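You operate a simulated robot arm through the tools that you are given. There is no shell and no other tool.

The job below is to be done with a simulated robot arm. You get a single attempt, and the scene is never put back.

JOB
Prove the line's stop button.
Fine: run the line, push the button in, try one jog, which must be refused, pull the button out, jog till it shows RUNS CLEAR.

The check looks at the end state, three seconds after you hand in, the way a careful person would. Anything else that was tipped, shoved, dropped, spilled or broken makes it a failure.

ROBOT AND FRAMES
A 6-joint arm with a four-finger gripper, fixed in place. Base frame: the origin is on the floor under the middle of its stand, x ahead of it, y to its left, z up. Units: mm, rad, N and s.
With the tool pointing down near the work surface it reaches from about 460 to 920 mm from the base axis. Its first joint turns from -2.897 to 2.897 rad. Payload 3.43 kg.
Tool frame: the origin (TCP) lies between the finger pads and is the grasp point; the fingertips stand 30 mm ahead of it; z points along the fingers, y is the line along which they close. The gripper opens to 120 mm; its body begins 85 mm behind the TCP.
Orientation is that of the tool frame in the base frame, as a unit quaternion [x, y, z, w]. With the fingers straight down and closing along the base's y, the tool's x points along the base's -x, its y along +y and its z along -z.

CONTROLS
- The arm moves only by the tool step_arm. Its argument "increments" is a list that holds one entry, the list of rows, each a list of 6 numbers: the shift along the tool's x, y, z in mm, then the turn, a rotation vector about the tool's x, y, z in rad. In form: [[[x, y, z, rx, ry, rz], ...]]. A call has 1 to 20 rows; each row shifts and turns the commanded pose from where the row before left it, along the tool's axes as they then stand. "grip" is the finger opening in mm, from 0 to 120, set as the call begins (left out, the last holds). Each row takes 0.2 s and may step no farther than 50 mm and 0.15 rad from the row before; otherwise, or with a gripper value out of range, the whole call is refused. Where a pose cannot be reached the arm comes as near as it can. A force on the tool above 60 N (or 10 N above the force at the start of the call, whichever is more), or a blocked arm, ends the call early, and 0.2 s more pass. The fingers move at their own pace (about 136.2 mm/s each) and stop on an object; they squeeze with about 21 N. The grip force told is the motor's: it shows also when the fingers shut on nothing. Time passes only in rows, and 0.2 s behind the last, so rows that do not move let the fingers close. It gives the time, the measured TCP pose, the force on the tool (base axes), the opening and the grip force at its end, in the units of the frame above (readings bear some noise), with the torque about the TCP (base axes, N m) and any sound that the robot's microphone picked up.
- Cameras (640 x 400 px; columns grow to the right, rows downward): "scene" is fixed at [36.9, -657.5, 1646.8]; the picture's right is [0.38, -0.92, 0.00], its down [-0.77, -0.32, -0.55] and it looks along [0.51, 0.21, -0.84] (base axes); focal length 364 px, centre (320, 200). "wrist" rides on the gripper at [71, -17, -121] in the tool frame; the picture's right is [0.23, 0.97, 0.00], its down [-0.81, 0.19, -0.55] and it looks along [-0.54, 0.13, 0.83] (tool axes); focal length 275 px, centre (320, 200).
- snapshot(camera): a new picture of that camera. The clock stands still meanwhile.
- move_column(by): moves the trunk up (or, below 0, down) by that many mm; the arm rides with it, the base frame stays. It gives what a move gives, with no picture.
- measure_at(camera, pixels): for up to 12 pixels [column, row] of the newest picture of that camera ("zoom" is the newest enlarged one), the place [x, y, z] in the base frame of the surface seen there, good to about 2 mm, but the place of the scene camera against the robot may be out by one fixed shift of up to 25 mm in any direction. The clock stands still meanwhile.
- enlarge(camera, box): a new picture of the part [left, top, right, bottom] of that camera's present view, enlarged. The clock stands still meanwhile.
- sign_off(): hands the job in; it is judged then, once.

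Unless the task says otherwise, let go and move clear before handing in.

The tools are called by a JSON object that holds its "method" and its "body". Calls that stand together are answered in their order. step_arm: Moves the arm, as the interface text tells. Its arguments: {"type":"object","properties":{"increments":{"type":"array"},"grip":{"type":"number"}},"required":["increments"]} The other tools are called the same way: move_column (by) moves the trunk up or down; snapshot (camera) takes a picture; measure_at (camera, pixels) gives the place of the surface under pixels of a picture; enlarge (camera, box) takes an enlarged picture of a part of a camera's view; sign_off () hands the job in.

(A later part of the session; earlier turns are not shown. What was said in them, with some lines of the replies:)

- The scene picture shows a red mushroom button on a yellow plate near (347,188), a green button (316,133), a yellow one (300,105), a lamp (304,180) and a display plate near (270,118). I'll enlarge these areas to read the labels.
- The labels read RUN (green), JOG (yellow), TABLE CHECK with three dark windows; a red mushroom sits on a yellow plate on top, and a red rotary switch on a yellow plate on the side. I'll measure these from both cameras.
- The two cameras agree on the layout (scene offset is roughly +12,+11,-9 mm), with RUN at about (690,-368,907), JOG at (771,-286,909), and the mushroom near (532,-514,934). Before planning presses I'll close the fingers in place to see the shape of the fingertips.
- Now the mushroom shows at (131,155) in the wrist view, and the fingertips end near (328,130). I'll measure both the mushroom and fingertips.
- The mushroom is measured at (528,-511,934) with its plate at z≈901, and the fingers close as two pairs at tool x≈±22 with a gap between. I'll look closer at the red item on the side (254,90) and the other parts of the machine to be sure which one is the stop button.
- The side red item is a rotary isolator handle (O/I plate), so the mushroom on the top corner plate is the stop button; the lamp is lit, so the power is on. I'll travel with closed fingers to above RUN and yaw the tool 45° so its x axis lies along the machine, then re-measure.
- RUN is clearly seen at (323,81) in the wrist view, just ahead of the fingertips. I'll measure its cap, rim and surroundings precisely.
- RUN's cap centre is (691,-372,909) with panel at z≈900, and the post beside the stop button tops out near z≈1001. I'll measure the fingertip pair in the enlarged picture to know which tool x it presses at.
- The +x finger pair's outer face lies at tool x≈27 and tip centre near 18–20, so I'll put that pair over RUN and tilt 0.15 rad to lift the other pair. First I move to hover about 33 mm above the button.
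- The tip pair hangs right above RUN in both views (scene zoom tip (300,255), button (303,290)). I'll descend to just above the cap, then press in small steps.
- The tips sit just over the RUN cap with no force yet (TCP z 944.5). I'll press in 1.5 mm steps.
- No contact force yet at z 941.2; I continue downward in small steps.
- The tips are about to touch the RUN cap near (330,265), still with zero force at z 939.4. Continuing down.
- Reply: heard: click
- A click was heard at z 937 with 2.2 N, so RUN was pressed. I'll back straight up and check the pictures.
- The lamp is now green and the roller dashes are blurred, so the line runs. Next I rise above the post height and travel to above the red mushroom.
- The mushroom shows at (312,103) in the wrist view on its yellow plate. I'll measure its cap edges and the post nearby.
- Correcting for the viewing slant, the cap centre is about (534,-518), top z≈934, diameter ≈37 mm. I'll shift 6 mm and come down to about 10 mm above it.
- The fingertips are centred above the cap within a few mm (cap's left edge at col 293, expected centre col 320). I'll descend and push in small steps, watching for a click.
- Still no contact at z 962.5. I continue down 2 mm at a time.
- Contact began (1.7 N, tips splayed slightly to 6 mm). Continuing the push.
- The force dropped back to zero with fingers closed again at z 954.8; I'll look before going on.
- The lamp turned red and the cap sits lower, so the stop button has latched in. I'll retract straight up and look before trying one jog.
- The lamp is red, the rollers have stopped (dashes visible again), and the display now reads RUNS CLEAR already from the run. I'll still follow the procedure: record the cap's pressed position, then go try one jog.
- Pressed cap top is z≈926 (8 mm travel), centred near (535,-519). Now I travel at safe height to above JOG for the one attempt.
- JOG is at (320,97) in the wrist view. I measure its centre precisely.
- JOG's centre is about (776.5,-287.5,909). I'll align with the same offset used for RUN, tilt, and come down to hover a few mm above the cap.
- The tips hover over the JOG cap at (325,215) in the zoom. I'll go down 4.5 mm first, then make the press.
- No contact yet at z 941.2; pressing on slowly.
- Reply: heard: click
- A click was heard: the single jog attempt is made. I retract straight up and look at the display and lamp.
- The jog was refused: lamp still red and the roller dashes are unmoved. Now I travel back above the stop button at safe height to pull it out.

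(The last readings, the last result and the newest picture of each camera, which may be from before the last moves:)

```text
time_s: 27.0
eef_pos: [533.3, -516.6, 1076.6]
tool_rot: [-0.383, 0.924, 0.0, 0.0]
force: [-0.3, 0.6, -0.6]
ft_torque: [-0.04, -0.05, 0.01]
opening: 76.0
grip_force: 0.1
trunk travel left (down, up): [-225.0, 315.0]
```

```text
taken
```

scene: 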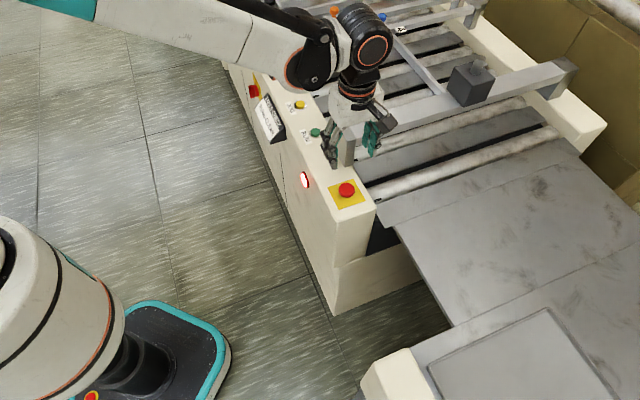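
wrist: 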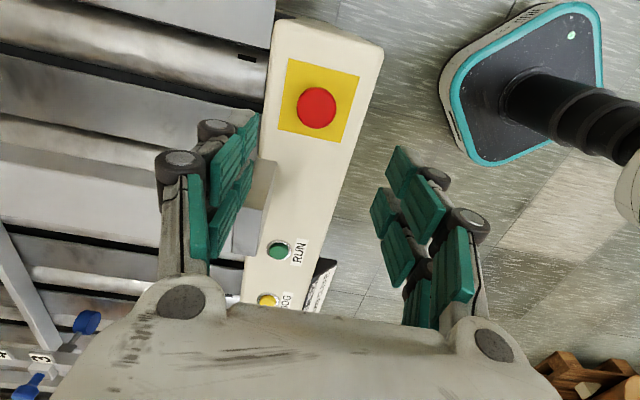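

With fingers open, the cap is fully visible at (316,107). I'll measure the cap edges, the plate, the post and the finger tips.

{"method": "enlarge", "body": {"camera": "wrist", "box": [266, 57, 366, 157]}}

{"method": "measure_at", "body": {"camera": "wrist", "pixels": [[316, 107], [299, 107], [334, 107], [316, 90], [316, 125], [253, 120], [240, 140], [247, 180], [390, 150], [398, 190], [245, 240], [272, 170]]}}

```text
4.00 times, centred on (316, 107) of wrist
```

zoom: 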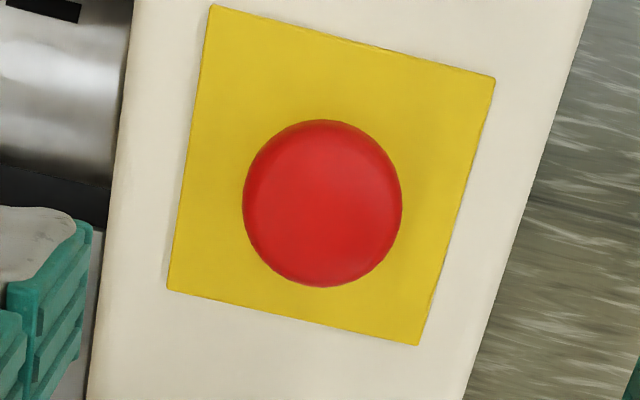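

```text
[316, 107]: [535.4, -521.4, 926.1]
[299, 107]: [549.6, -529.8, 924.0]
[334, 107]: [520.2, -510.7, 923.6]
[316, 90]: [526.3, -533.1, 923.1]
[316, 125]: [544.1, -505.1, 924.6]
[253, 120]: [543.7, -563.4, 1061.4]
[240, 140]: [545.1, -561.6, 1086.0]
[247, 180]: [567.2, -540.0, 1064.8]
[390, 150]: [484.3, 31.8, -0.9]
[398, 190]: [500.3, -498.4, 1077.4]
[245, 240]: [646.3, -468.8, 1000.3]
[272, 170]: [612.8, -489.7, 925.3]
```

The cap centre is about (535.5,-519), diameter ≈40 mm, and the fingers straddle it along tool y; I need a -3.3 mm shift in y. I'll come down to just above cap height with fingers at 66 mm and check.

{"method": "step_arm", "body": {"increments": [[[0.2, -1.1, 38, 0, 0, 0], [0.2, -1.1, 38, 0, 0, 0], [0.1, -1.1, 38, 0, 0, 0], [0, 0, 0, 0, 0, 0]]], "grip": 66}}

{"method": "snapshot", "body": {"camera": "wrist"}}

{"method": "enlarge", "body": {"camera": "scene", "box": [300, 130, 390, 220]}}

```text
time_s: 28.0
eef_pos: [537.3, -518.6, 962.0]
tool_rot: [-0.384, 0.923, 0.0, 0.0]
force: [-0.8, -0.2, -0.5]
ft_torque: [0.01, 0.0, -0.02]
opening: 66.2
grip_force: 0.1
trunk travel left (down, up): [-225.0, 315.0]
```

```text
taken
```

wrist: 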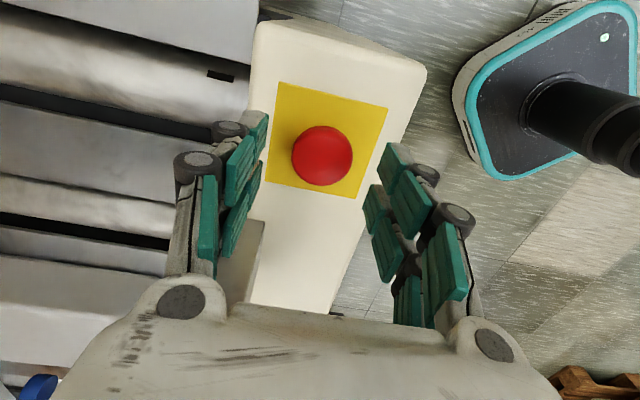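

```text
4.44 times, centred on (345, 175) of scene
```

zoom: 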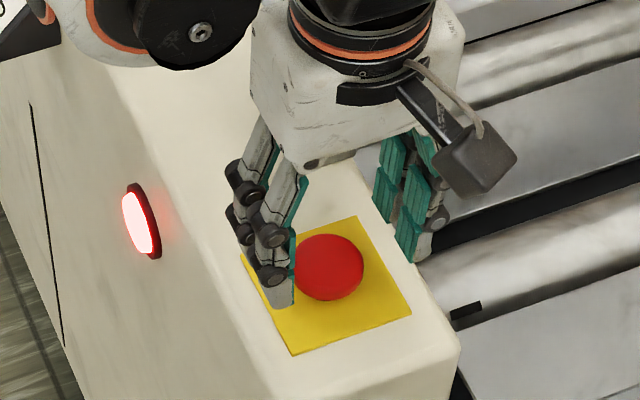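

The open fingers straddle the cap evenly (cap (322,155), expected TCP projection (320,158)). I'll lower until the tips are a few mm above the plate.

{"method": "step_arm", "body": {"increments": [[[0.5, 0.4, 9, 0, 0, 0], [0.5, 0.4, 9, 0, 0, 0], [0, 0, 4, 0, 0, 0], [0, 0, 2, 0, 0, 0], [0, 0, 0, 0, 0, 0]]], "grip": 66}}

{"method": "snapshot", "body": {"camera": "wrist"}}

{"method": "enlarge", "body": {"camera": "scene", "box": [310, 150, 380, 220]}}

```text
time_s: 29.2
eef_pos: [535.6, -520.1, 938.8]
tool_rot: [-0.384, 0.924, -0.001, 0.0]
force: [-0.5, -1.0, -0.5]
ft_torque: [-0.01, -0.01, 0.02]
opening: 65.9
grip_force: 0.1
trunk travel left (down, up): [-225.0, 315.0]
```

```text
taken
```

wrist: 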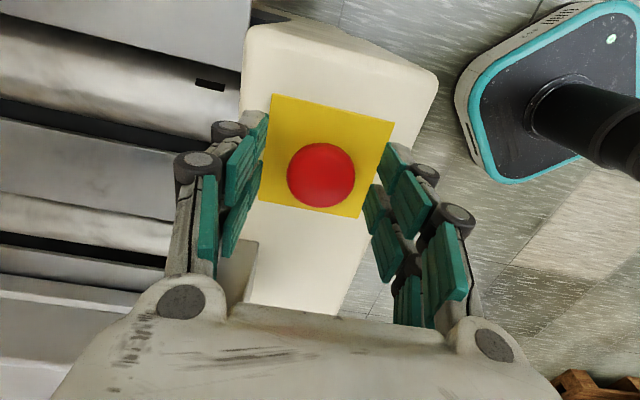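

```text
5.71 times, centred on (345, 185) of scene
```

zoom: 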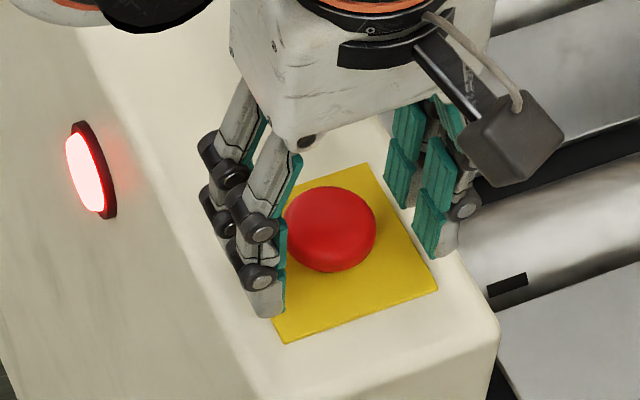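

Tips are now around z≈909 on either side of the cap, clear of the plate. I'll lower 2 mm more and close gently on the cap.

{"method": "step_arm", "body": {"increments": [[[0, 0, 2, 0, 0, 0]]], "grip": 66}}

{"method": "step_arm", "body": {"increments": [[[0, 0, 0, 0, 0, 0], [0, 0, 0, 0, 0, 0], [0, 0, 0, 0, 0, 0]]], "grip": 30}}

{"method": "snapshot", "body": {"camera": "wrist"}}

{"method": "enlarge", "body": {"camera": "scene", "box": [310, 150, 380, 220]}}

```text
time_s: 29.6
eef_pos: [535.9, -520.3, 937.6]
tool_rot: [-0.383, 0.924, 0.0, -0.001]
force: [-0.2, 0.5, 0.0]
ft_torque: [0.02, -0.01, 0.01]
opening: 66.0
grip_force: 0.1
trunk travel left (down, up): [-225.0, 315.0]
```

```text
time_s: 30.4
eef_pos: [534.1, -518.2, 935.7]
tool_rot: [-0.384, 0.923, 0.0, 0.001]
force: [-11.1, 10.1, -2.7]
ft_torque: [0.28, 0.34, 0.08]
opening: 37.3
grip_force: 45.1
trunk travel left (down, up): [-225.0, 315.0]
```

```text
taken
```

wrist: 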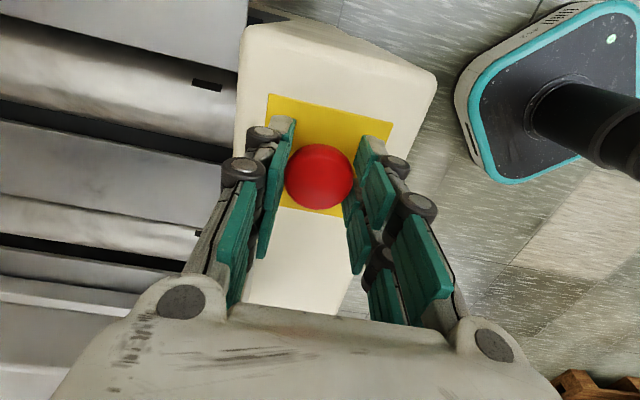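

```text
5.71 times, centred on (345, 185) of scene
```

zoom: 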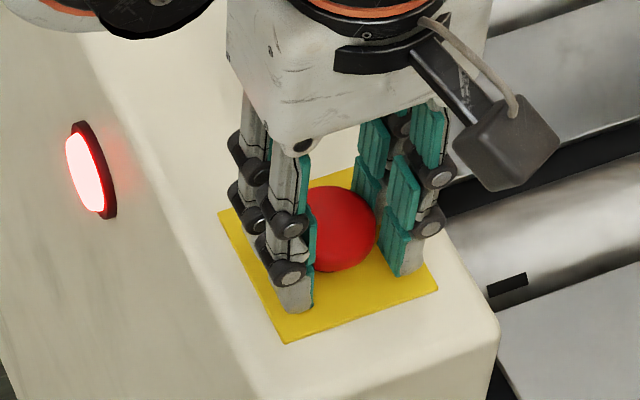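

Fingers closed on the cap at 37.3 mm with a 15 N sideways net force along tool +y. I'll shift 1 mm along +y to relieve it, then check.

{"method": "step_arm", "body": {"increments": [[[0, 1, 0, 0, 0, 0], [0, 0, 0, 0, 0, 0]]], "grip": 30}}

```text
time_s: 31.0
eef_pos: [534.3, -520.0, 935.8]
tool_rot: [-0.382, 0.924, 0.0, 0.0]
force: [-6.8, 6.8, -2.2]
ft_torque: [0.06, 0.12, 0.09]
opening: 37.1
grip_force: 45.3
trunk travel left (down, up): [-225.0, 315.0]
```

The sideways force dropped to under 10 N; one more mm will nearly balance it, then I start pulling up 2 mm per row.

{"method": "step_arm", "body": {"increments": [[[0, 1.3, 0, 0, 0, 0], [0, 0, 0, 0, 0, 0], [0, 0, -1.5, 0, 0, 0], [0, 0, -1.5, 0, 0, 0]]], "grip": 20}}

```text
time_s: 32.0
eef_pos: [535.4, -518.6, 939.1]
tool_rot: [-0.383, 0.924, 0.0, 0.0]
force: [4.8, -1.4, -2.0]
ft_torque: [-0.01, -0.04, 0.0]
opening: 37.2
grip_force: 44.6
trunk travel left (down, up): [-225.0, 315.0]
```

Raised 3 mm with only about 2 N downward pull; I'll check whether the cap came along before going on.

{"method": "step_arm", "body": {"increments": [[[0, 0, -1.5, 0, 0, 0], [0, 0, -1.5, 0, 0, 0]]], "grip": 20}}

{"method": "snapshot", "body": {"camera": "wrist"}}

{"method": "enlarge", "body": {"camera": "scene", "box": [310, 150, 380, 220]}}

```text
time_s: 32.6
eef_pos: [535.3, -518.0, 941.5]
tool_rot: [-0.383, 0.924, 0.0, 0.0]
force: [10.0, -5.0, 2.0]
ft_torque: [-0.08, -0.18, -0.13]
opening: 37.3
grip_force: 44.7
trunk travel left (down, up): [-225.0, 315.0]
```

```text
taken
```

wrist: 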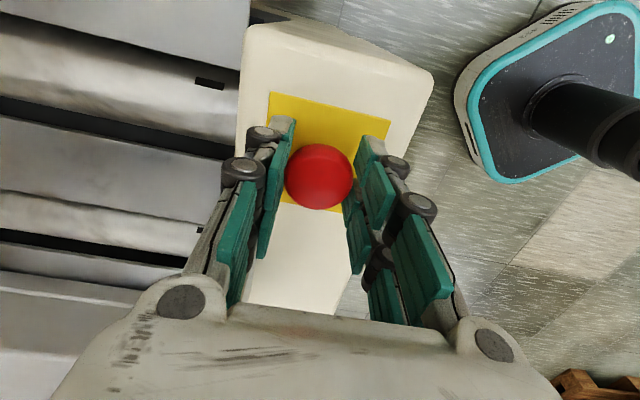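

```text
5.71 times, centred on (345, 185) of scene
```

zoom: 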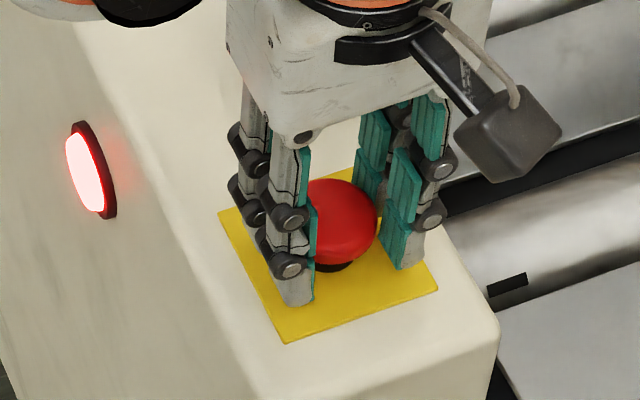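

The cap has risen with the fingers (dark neck visible at (330,266)), lamp still red. I'll continue up, easing the side force slightly.

{"method": "step_arm", "body": {"increments": [[[0, -0.7, -1, 0, 0, 0], [0, 0, -1, 0, 0, 0]]], "grip": 20}}

{"method": "enlarge", "body": {"camera": "scene", "box": [290, 150, 380, 220]}}

```text
time_s: 33.2
eef_pos: [534.9, -519.1, 944.9]
tool_rot: [-0.383, 0.924, 0.0, 0.001]
force: [10.3, -1.6, 1.5]
ft_torque: [-0.02, -0.25, -0.07]
opening: 37.3
grip_force: 44.7
trunk travel left (down, up): [-225.0, 315.0]
```

```text
5.71 times, centred on (335, 185) of scene
```

zoom: 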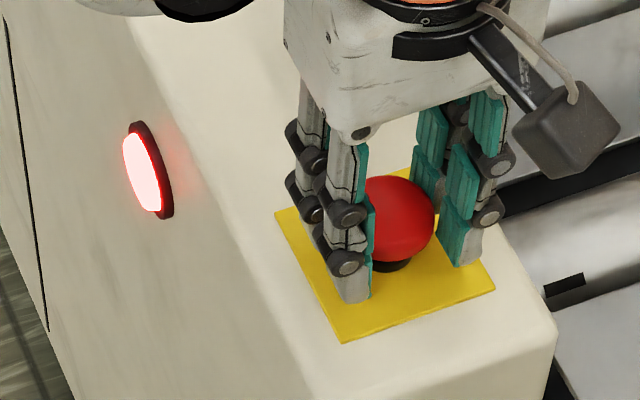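

The cap has risen about 8 mm but the lamp is still red. I'll pull a bit further in small steps and watch for a force rise at the end stop.

{"method": "step_arm", "body": {"increments": [[[-0.5, 0, -1, 0, 0, 0], [0, 0, -1, 0, 0, 0]]], "grip": 20}}

{"method": "enlarge", "body": {"camera": "scene", "box": [290, 150, 380, 220]}}

{"method": "snapshot", "body": {"camera": "wrist"}}

```text
time_s: 33.8
eef_pos: [534.5, -520.1, 944.7]
tool_rot: [-0.383, 0.924, 0.0, 0.0]
force: [7.8, -3.9, -8.5]
ft_torque: [-0.12, -0.17, -0.02]
opening: 37.2
grip_force: 45.4
trunk travel left (down, up): [-225.0, 315.0]
```

```text
5.71 times, centred on (335, 185) of scene
```

zoom: 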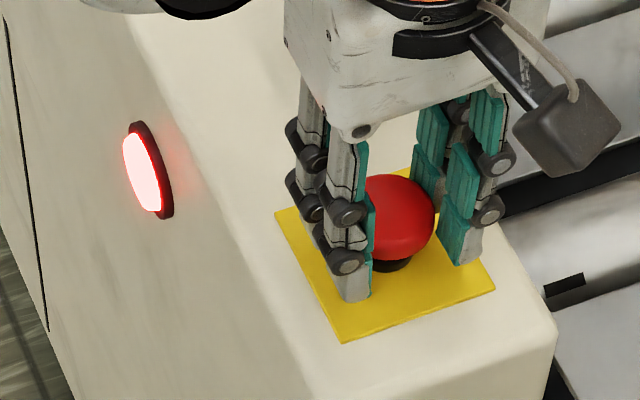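

```text
taken
```

wrist: 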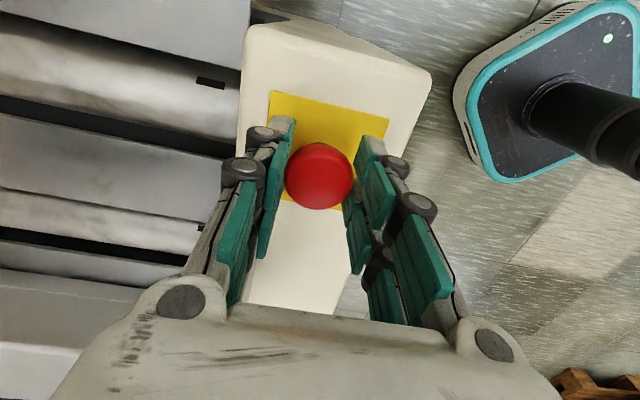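

The downward force rose to 8.5 N with the TCP held at 944.7, which suggests the end stop. I'll measure the cap top height.

{"method": "measure_at", "body": {"camera": "wrist", "pixels": [[318, 177], [318, 165], [310, 177], [328, 180]]}}

{"method": "measure_at", "body": {"camera": "zoom", "pixels": [[400, 200], [410, 220], [395, 265], [440, 290]]}}

```text
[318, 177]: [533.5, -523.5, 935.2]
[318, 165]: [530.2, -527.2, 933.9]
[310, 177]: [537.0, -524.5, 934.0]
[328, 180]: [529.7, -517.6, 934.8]
```

```text
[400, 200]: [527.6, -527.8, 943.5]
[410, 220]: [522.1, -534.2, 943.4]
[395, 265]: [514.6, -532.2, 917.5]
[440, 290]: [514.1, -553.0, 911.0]
```

The cap top reads z≈935 (scene 943.5, same as at the start), so the button is fully out. I'll give one more 1 mm tug to be sure, then ease and open the fingers.

{"method": "step_arm", "body": {"increments": [[[0, 0, -1, 0, 0, 0], [0, 0, 0, 0, 0, 0]]], "grip": 20}}

{"method": "enlarge", "body": {"camera": "scene", "box": [290, 150, 380, 220]}}

```text
time_s: 34.4
eef_pos: [534.1, -519.8, 946.5]
tool_rot: [-0.382, 0.924, 0.001, -0.001]
force: [-0.7, 2.6, -21.7]
ft_torque: [-0.09, 0.21, 0.02]
opening: 37.3
grip_force: 44.9
trunk travel left (down, up): [-225.0, 315.0]
```

```text
5.71 times, centred on (335, 185) of scene
```

zoom: 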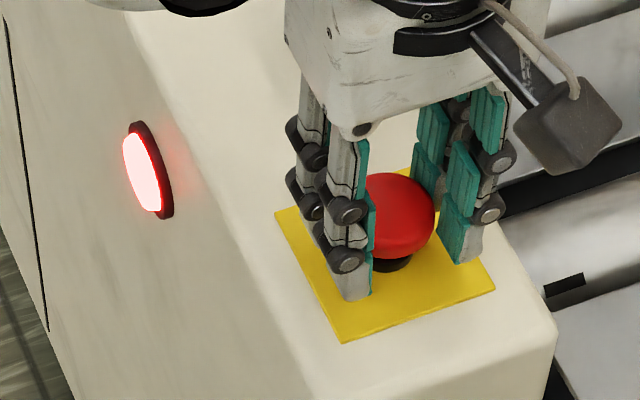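

Pull force reached 21.7 N against a hard stop with the cap at its original height. I'll release the fingers without moving and see whether the cap stays out.

{"method": "step_arm", "body": {"increments": [[[0, 0, 0.8, 0, 0, 0], [0, 0, 0, 0, 0, 0]]], "grip": 20}}

{"method": "step_arm", "body": {"increments": [[[0, 0, 0, 0, 0, 0], [0, 0, 0, 0, 0, 0], [0, 0, 0, 0, 0, 0]]], "grip": 66}}

{"method": "snapshot", "body": {"camera": "wrist"}}

{"method": "enlarge", "body": {"camera": "scene", "box": [290, 150, 380, 220]}}

```text
time_s: 35.0
eef_pos: [534.6, -519.3, 946.0]
tool_rot: [-0.383, 0.924, 0.001, 0.0]
force: [-6.2, 3.9, -22.1]
ft_torque: [-0.07, 0.33, 0.06]
opening: 37.3
grip_force: 45.2
trunk travel left (down, up): [-225.0, 315.0]
```

```text
time_s: 35.8
eef_pos: [534.9, -518.5, 948.8]
tool_rot: [-0.383, 0.924, 0.001, 0.0]
force: [0.5, 1.0, -0.2]
ft_torque: [0.01, 0.0, 0.0]
opening: 66.1
grip_force: 0.0
trunk travel left (down, up): [-225.0, 315.0]
```

```text
taken
```

wrist: 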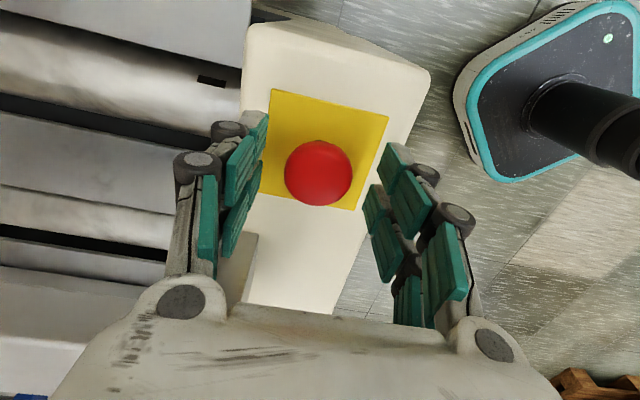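

```text
5.71 times, centred on (335, 185) of scene
```

zoom: 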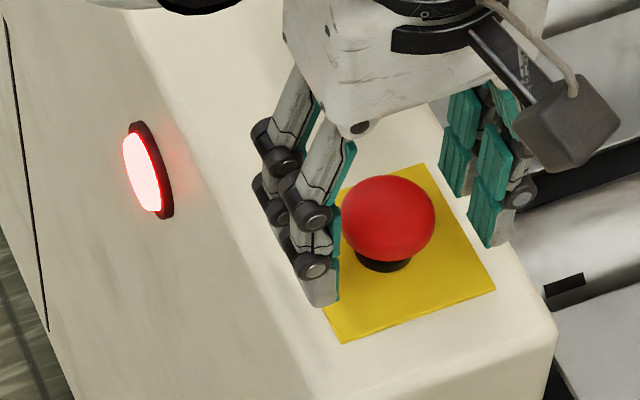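

After releasing, the cap stays out (neck visible at (385,265)). I'll confirm its height, then rise clear.

{"method": "measure_at", "body": {"camera": "wrist", "pixels": [[318, 172], [318, 160], [325, 180]]}}

{"method": "step_arm", "body": {"increments": [[[0, 0, -20, 0, 0, 0], [0, 0, -40, 0, 0, 0], [0, 0, -40, 0, 0, 0], [0, 0, -35, 0, 0, 0], [0, 0, 0, 0, 0, 0]]], "grip": 66}}

{"method": "snapshot", "body": {"camera": "wrist"}}

{"method": "enlarge", "body": {"camera": "scene", "box": [230, 60, 390, 220]}}

```text
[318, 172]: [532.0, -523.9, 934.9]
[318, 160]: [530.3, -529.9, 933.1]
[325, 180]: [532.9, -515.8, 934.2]
```

```text
time_s: 37.0
eef_pos: [534.7, -518.7, 1082.7]
tool_rot: [-0.383, 0.924, 0.0, 0.0]
force: [0.2, 0.3, -0.5]
ft_torque: [-0.01, -0.06, 0.0]
opening: 66.1
grip_force: 0.1
trunk travel left (down, up): [-225.0, 315.0]
```

```text
taken
```

wrist: 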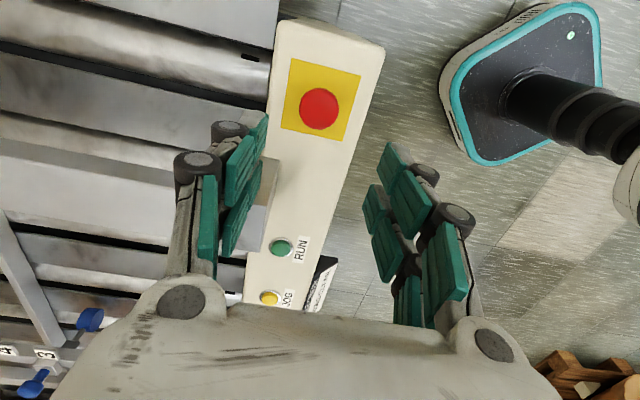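

```text
2.50 times, centred on (310, 140) of scene
```

zoom: 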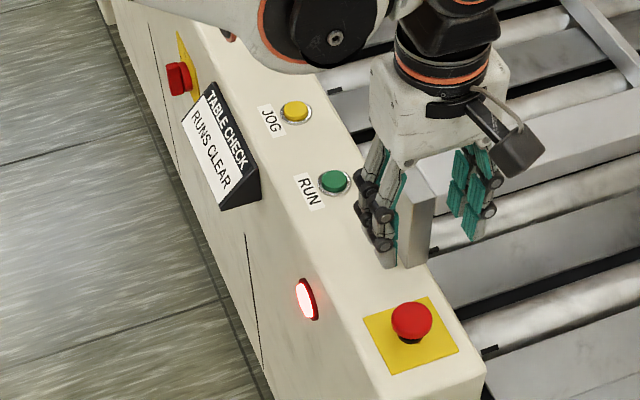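

The button stays out at its original height; lamp is still red and the rollers unmoved, so the line awaits a command. I'll close the fingers, travel back to JOG and hover above it.

{"method": "step_arm", "body": {"increments": [[[0, 0, 0, 0, 0, 0], [0, 0, 0, 0, 0, 0], [-39, -1, 0, 0, 0, 0], [-39, -1, 0, 0, 0, 0], [-39, -1, 0, 0, 0, 0], [-39, -1, 0, 0, 0, 0], [-39, -1, 0, 0, 0, 0], [-39, -1, 0, 0, 0, 0], [-39, -1, 0, 0, 0, 0], [-39, -1, 0, 0, 0, 0], [-39, -1, 0, 0, 0, 0], [0, 0, 36, 0, 0, 0], [0, 0, 36, 0, 0, 0], [0, 0, 30, 0, 0, 0], [0, 0, 0, 0, -0.15, 0], [0, 0, 0, 0, 0, 0]]], "grip": 0}}

{"method": "snapshot", "body": {"camera": "wrist"}}

{"method": "enlarge", "body": {"camera": "scene", "box": [260, 60, 340, 140]}}

```text
time_s: 40.4
eef_pos: [789.0, -276.3, 980.8]
tool_rot: [-0.383, 0.921, 0.029, 0.07]
force: [-0.5, -0.3, -0.3]
ft_torque: [-0.01, -0.03, -0.02]
opening: 0.0
grip_force: 20.8
trunk travel left (down, up): [-225.0, 315.0]
```

```text
taken
```

wrist: 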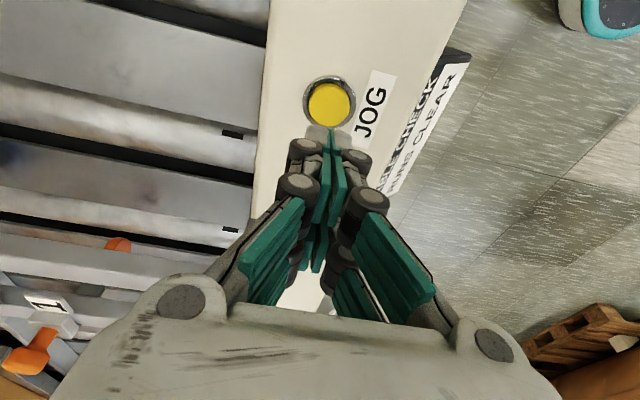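

```text
5.00 times, centred on (300, 100) of scene
```

zoom: 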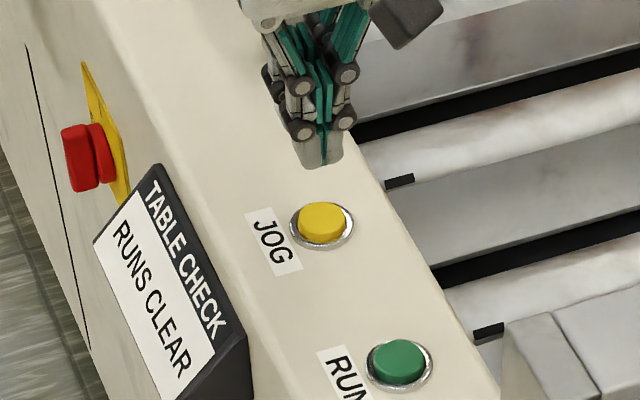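

The tips are again aligned above JOG (button at (329,103)). I'll descend to just above contact.

{"method": "step_arm", "body": {"increments": [[[1.5, 0, 9.9, 0, 0, 0], [1.5, 0, 9.9, 0, 0, 0], [1.5, 0, 9.9, 0, 0, 0], [1.2, 0, 7.9, 0, 0, 0], [0, 0, 0, 0, 0, 0]]], "grip": 0}}

```text
time_s: 41.6
eef_pos: [789.0, -277.9, 939.9]
tool_rot: [-0.383, 0.921, 0.029, 0.07]
force: [0.3, -0.5, 0.1]
ft_torque: [-0.04, 0.0, 0.01]
opening: 0.0
grip_force: 21.2
trunk travel left (down, up): [-225.0, 315.0]
```

No contact yet at z 939.9. Now pressing JOG in small steps.

{"method": "step_arm", "body": {"increments": [[[0.22, 0, 1.48, 0, 0, 0], [0.22, 0, 1.48, 0, 0, 0], [0, 0, 0, 0, 0, 0]]], "grip": 0}}

{"method": "enlarge", "body": {"camera": "scene", "box": [230, 60, 390, 220]}}

```text
time_s: 42.4
eef_pos: [788.7, -277.6, 938.5]
tool_rot: [-0.382, 0.921, 0.028, 0.069]
force: [0.1, -0.7, 0.3]
ft_torque: [-0.01, 0.0, 0.03]
opening: 6.2
grip_force: 33.5
trunk travel left (down, up): [-225.0, 315.0]
```

```text
2.50 times, centred on (310, 140) of scene
```

zoom: 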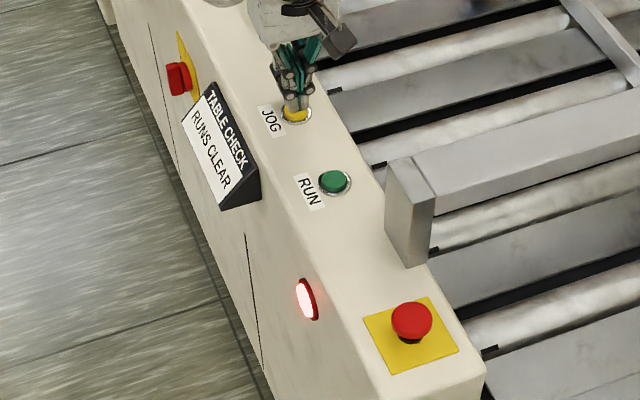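

The tips have touched (opening 6.2) but no click yet. A little further down.

{"method": "step_arm", "body": {"increments": [[[0.22, 0, 1.48, 0, 0, 0], [0.22, 0, 1.48, 0, 0, 0]]], "grip": 0}}

{"method": "enlarge", "body": {"camera": "scene", "box": [230, 60, 390, 220]}}

{"method": "snapshot", "body": {"camera": "wrist"}}

```text
time_s: 43.0
eef_pos: [789.3, -277.3, 935.8]
tool_rot: [-0.383, 0.921, 0.029, 0.07]
force: [1.1, -0.1, 1.9]
ft_torque: [-0.02, 0.04, 0.02]
opening: 6.2
grip_force: 33.3
trunk travel left (down, up): [-225.0, 315.0]
heard: click
```

```text
2.50 times, centred on (310, 140) of scene
```

zoom: 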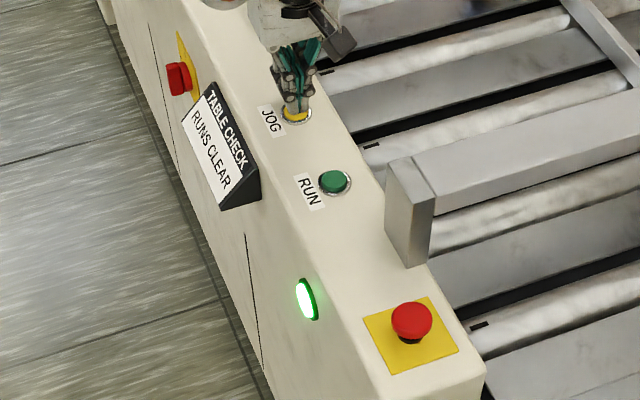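

```text
taken
```

wrist: 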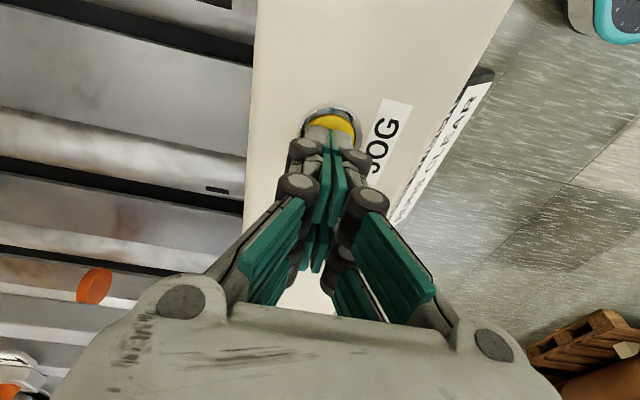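

The click came with a green lamp and moved roller dashes: the jog is accepted, and the display reads RUNS CLEAR. I'll hold about a second and look again.

{"method": "step_arm", "body": {"increments": [[[0, 0, 0, 0, 0, 0], [0, 0, 0, 0, 0, 0], [0, 0, 0, 0, 0, 0], [0, 0, 0, 0, 0, 0]]], "grip": 0}}

{"method": "enlarge", "body": {"camera": "scene", "box": [230, 60, 390, 220]}}

```text
time_s: 44.0
eef_pos: [789.6, -276.4, 935.6]
tool_rot: [-0.383, 0.921, 0.029, 0.07]
force: [0.2, -1.1, 1.3]
ft_torque: [-0.02, 0.05, -0.01]
opening: 6.1
grip_force: 33.4
trunk travel left (down, up): [-225.0, 315.0]
```

```text
2.50 times, centred on (310, 140) of scene
```

zoom: 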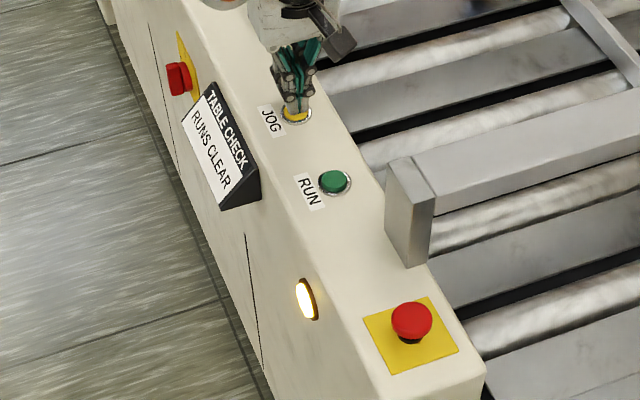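

The jog finished its step: lamp back to amber (idle), rollers turned, display RUNS CLEAR. I'll release JOG, rise clear and check everything.

{"method": "step_arm", "body": {"increments": [[[-1.5, 0, -9.9, 0, 0, 0], [-3, 0, -19.8, 0, 0, 0], [-4.5, 0, -29.7, 0, 0, 0], [0, 0, 0, 0, 0.15, 0], [0, 0, -40, 0, 0, 0], [0, 0, -40, 0, 0, 0], [0, 0, 0, 0, 0, 0]]], "grip": 0}}

{"method": "enlarge", "body": {"camera": "scene", "box": [230, 60, 390, 220]}}

{"method": "enlarge", "body": {"camera": "scene", "box": [240, 80, 300, 140]}}

{"method": "snapshot", "body": {"camera": "wrist"}}

{"method": "snapshot", "body": {"camera": "scene"}}

```text
time_s: 45.6
eef_pos: [787.7, -278.2, 1073.5]
tool_rot: [-0.384, 0.923, 0.0, 0.0]
force: [0.0, 0.9, -0.1]
ft_torque: [-0.03, 0.0, 0.02]
opening: 0.0
grip_force: 32.9
trunk travel left (down, up): [-225.0, 315.0]
```

```text
2.50 times, centred on (310, 140) of scene
```

zoom: 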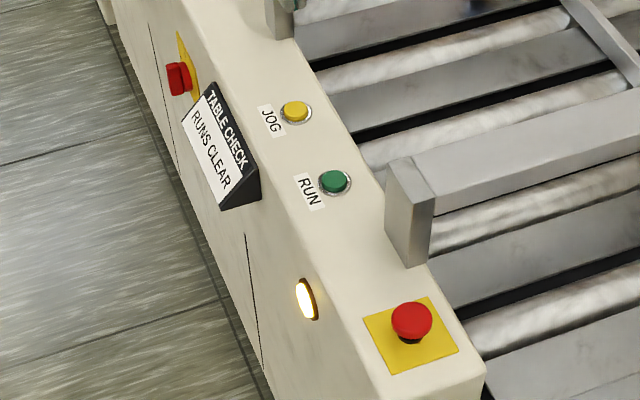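

```text
6.67 times, centred on (270, 110) of scene
```

zoom: 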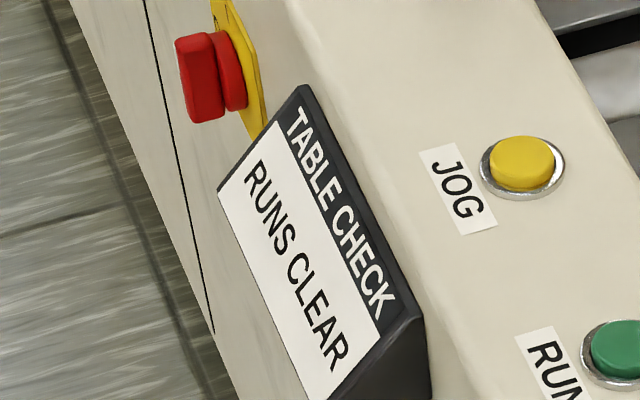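

```text
taken
```

wrist: 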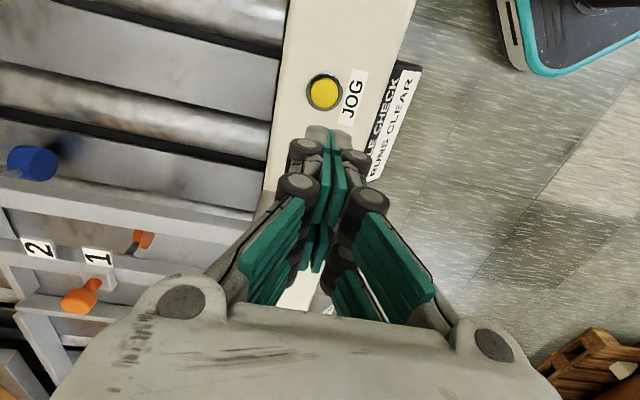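

```text
taken
```

scene: 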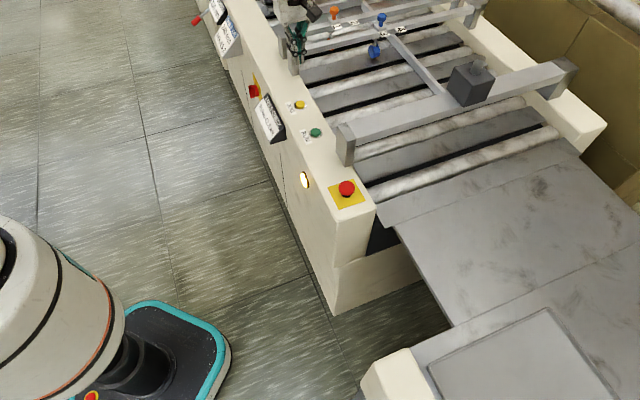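

Everything reads as wanted: lamp amber/idle, stop button out, TABLE CHECK reads RUNS CLEAR after the accepted jog. I'll move the arm up and away from the machine and take a final look.

{"method": "step_arm", "body": {"increments": [[[0, 0, -40, 0, 0, 0], [0, 0, -40, 0, 0, 0], [0, 40, 0, 0, 0, 0], [0, 40, 0, 0, 0, 0], [0, 40, 0, 0, 0, 0], [0, 40, 0, 0, 0, 0], [0, 40, 0, 0, 0, 0], [0, 0, 0, 0, 0, 0], [0, 0, 0, 0, 0, 0], [0, 0, 0, 0, 0, 0]]], "grip": 40}}

{"method": "snapshot", "body": {"camera": "scene"}}

{"method": "enlarge", "body": {"camera": "scene", "box": [230, 60, 390, 220]}}

```text
time_s: 47.8
eef_pos: [646.7, -134.0, 1153.8]
tool_rot: [-0.384, 0.923, -0.001, -0.001]
force: [0.1, 0.4, -0.3]
ft_torque: [-0.01, -0.01, -0.01]
opening: 40.3
grip_force: 0.1
trunk travel left (down, up): [-225.0, 315.0]
```

```text
taken
```

scene: 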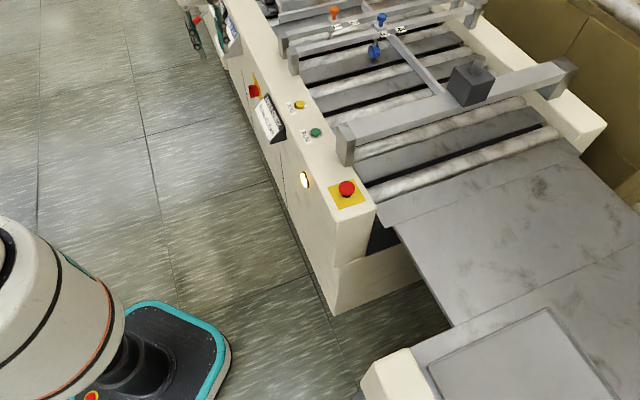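

```text
2.50 times, centred on (310, 140) of scene
```

zoom: 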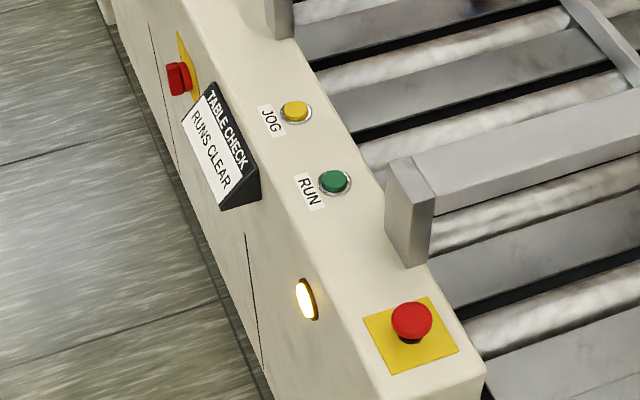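

The final picture shows the stop button out at (411,320 in zoom), lamp amber, TABLE CHECK reading RUNS CLEAR, nothing disturbed and the arm clear. I hand the job in.

{"method": "sign_off", "body": {}}

```text
The job is handed in.
```

The stop button passed its check: it stopped the line, blocked the jog while it was in, and let the line jog again once it was out. The job is handed in.

| Step | What happened |
|---|---|
| Run the line | RUN clicked, the lamp went green and the rollers turned. |
| Push the stop button in | It latched about 8 mm down, the lamp went red and the rollers stopped. |
| Try one jog | JOG clicked, but the lamp stayed red and the rollers did not move, so it was refused. |
| Pull the button out | The cap came back to its original height and stayed there after I let go. The lamp stayed red until the next jog. |
| Jog till RUNS CLEAR | One jog was accepted: the lamp went green, the rollers turned, then the lamp went back to amber. The display reads RUNS CLEAR. |

**Display:** it already read RUNS CLEAR when I first looked after pushing the button in, and it kept reading that through the refused jog. So the final jog is proved by the lamp and the moving rollers. The display did not change.

In the last pictures the button was out and nothing had been knocked or moved. The arm was raised and clear of the machine.
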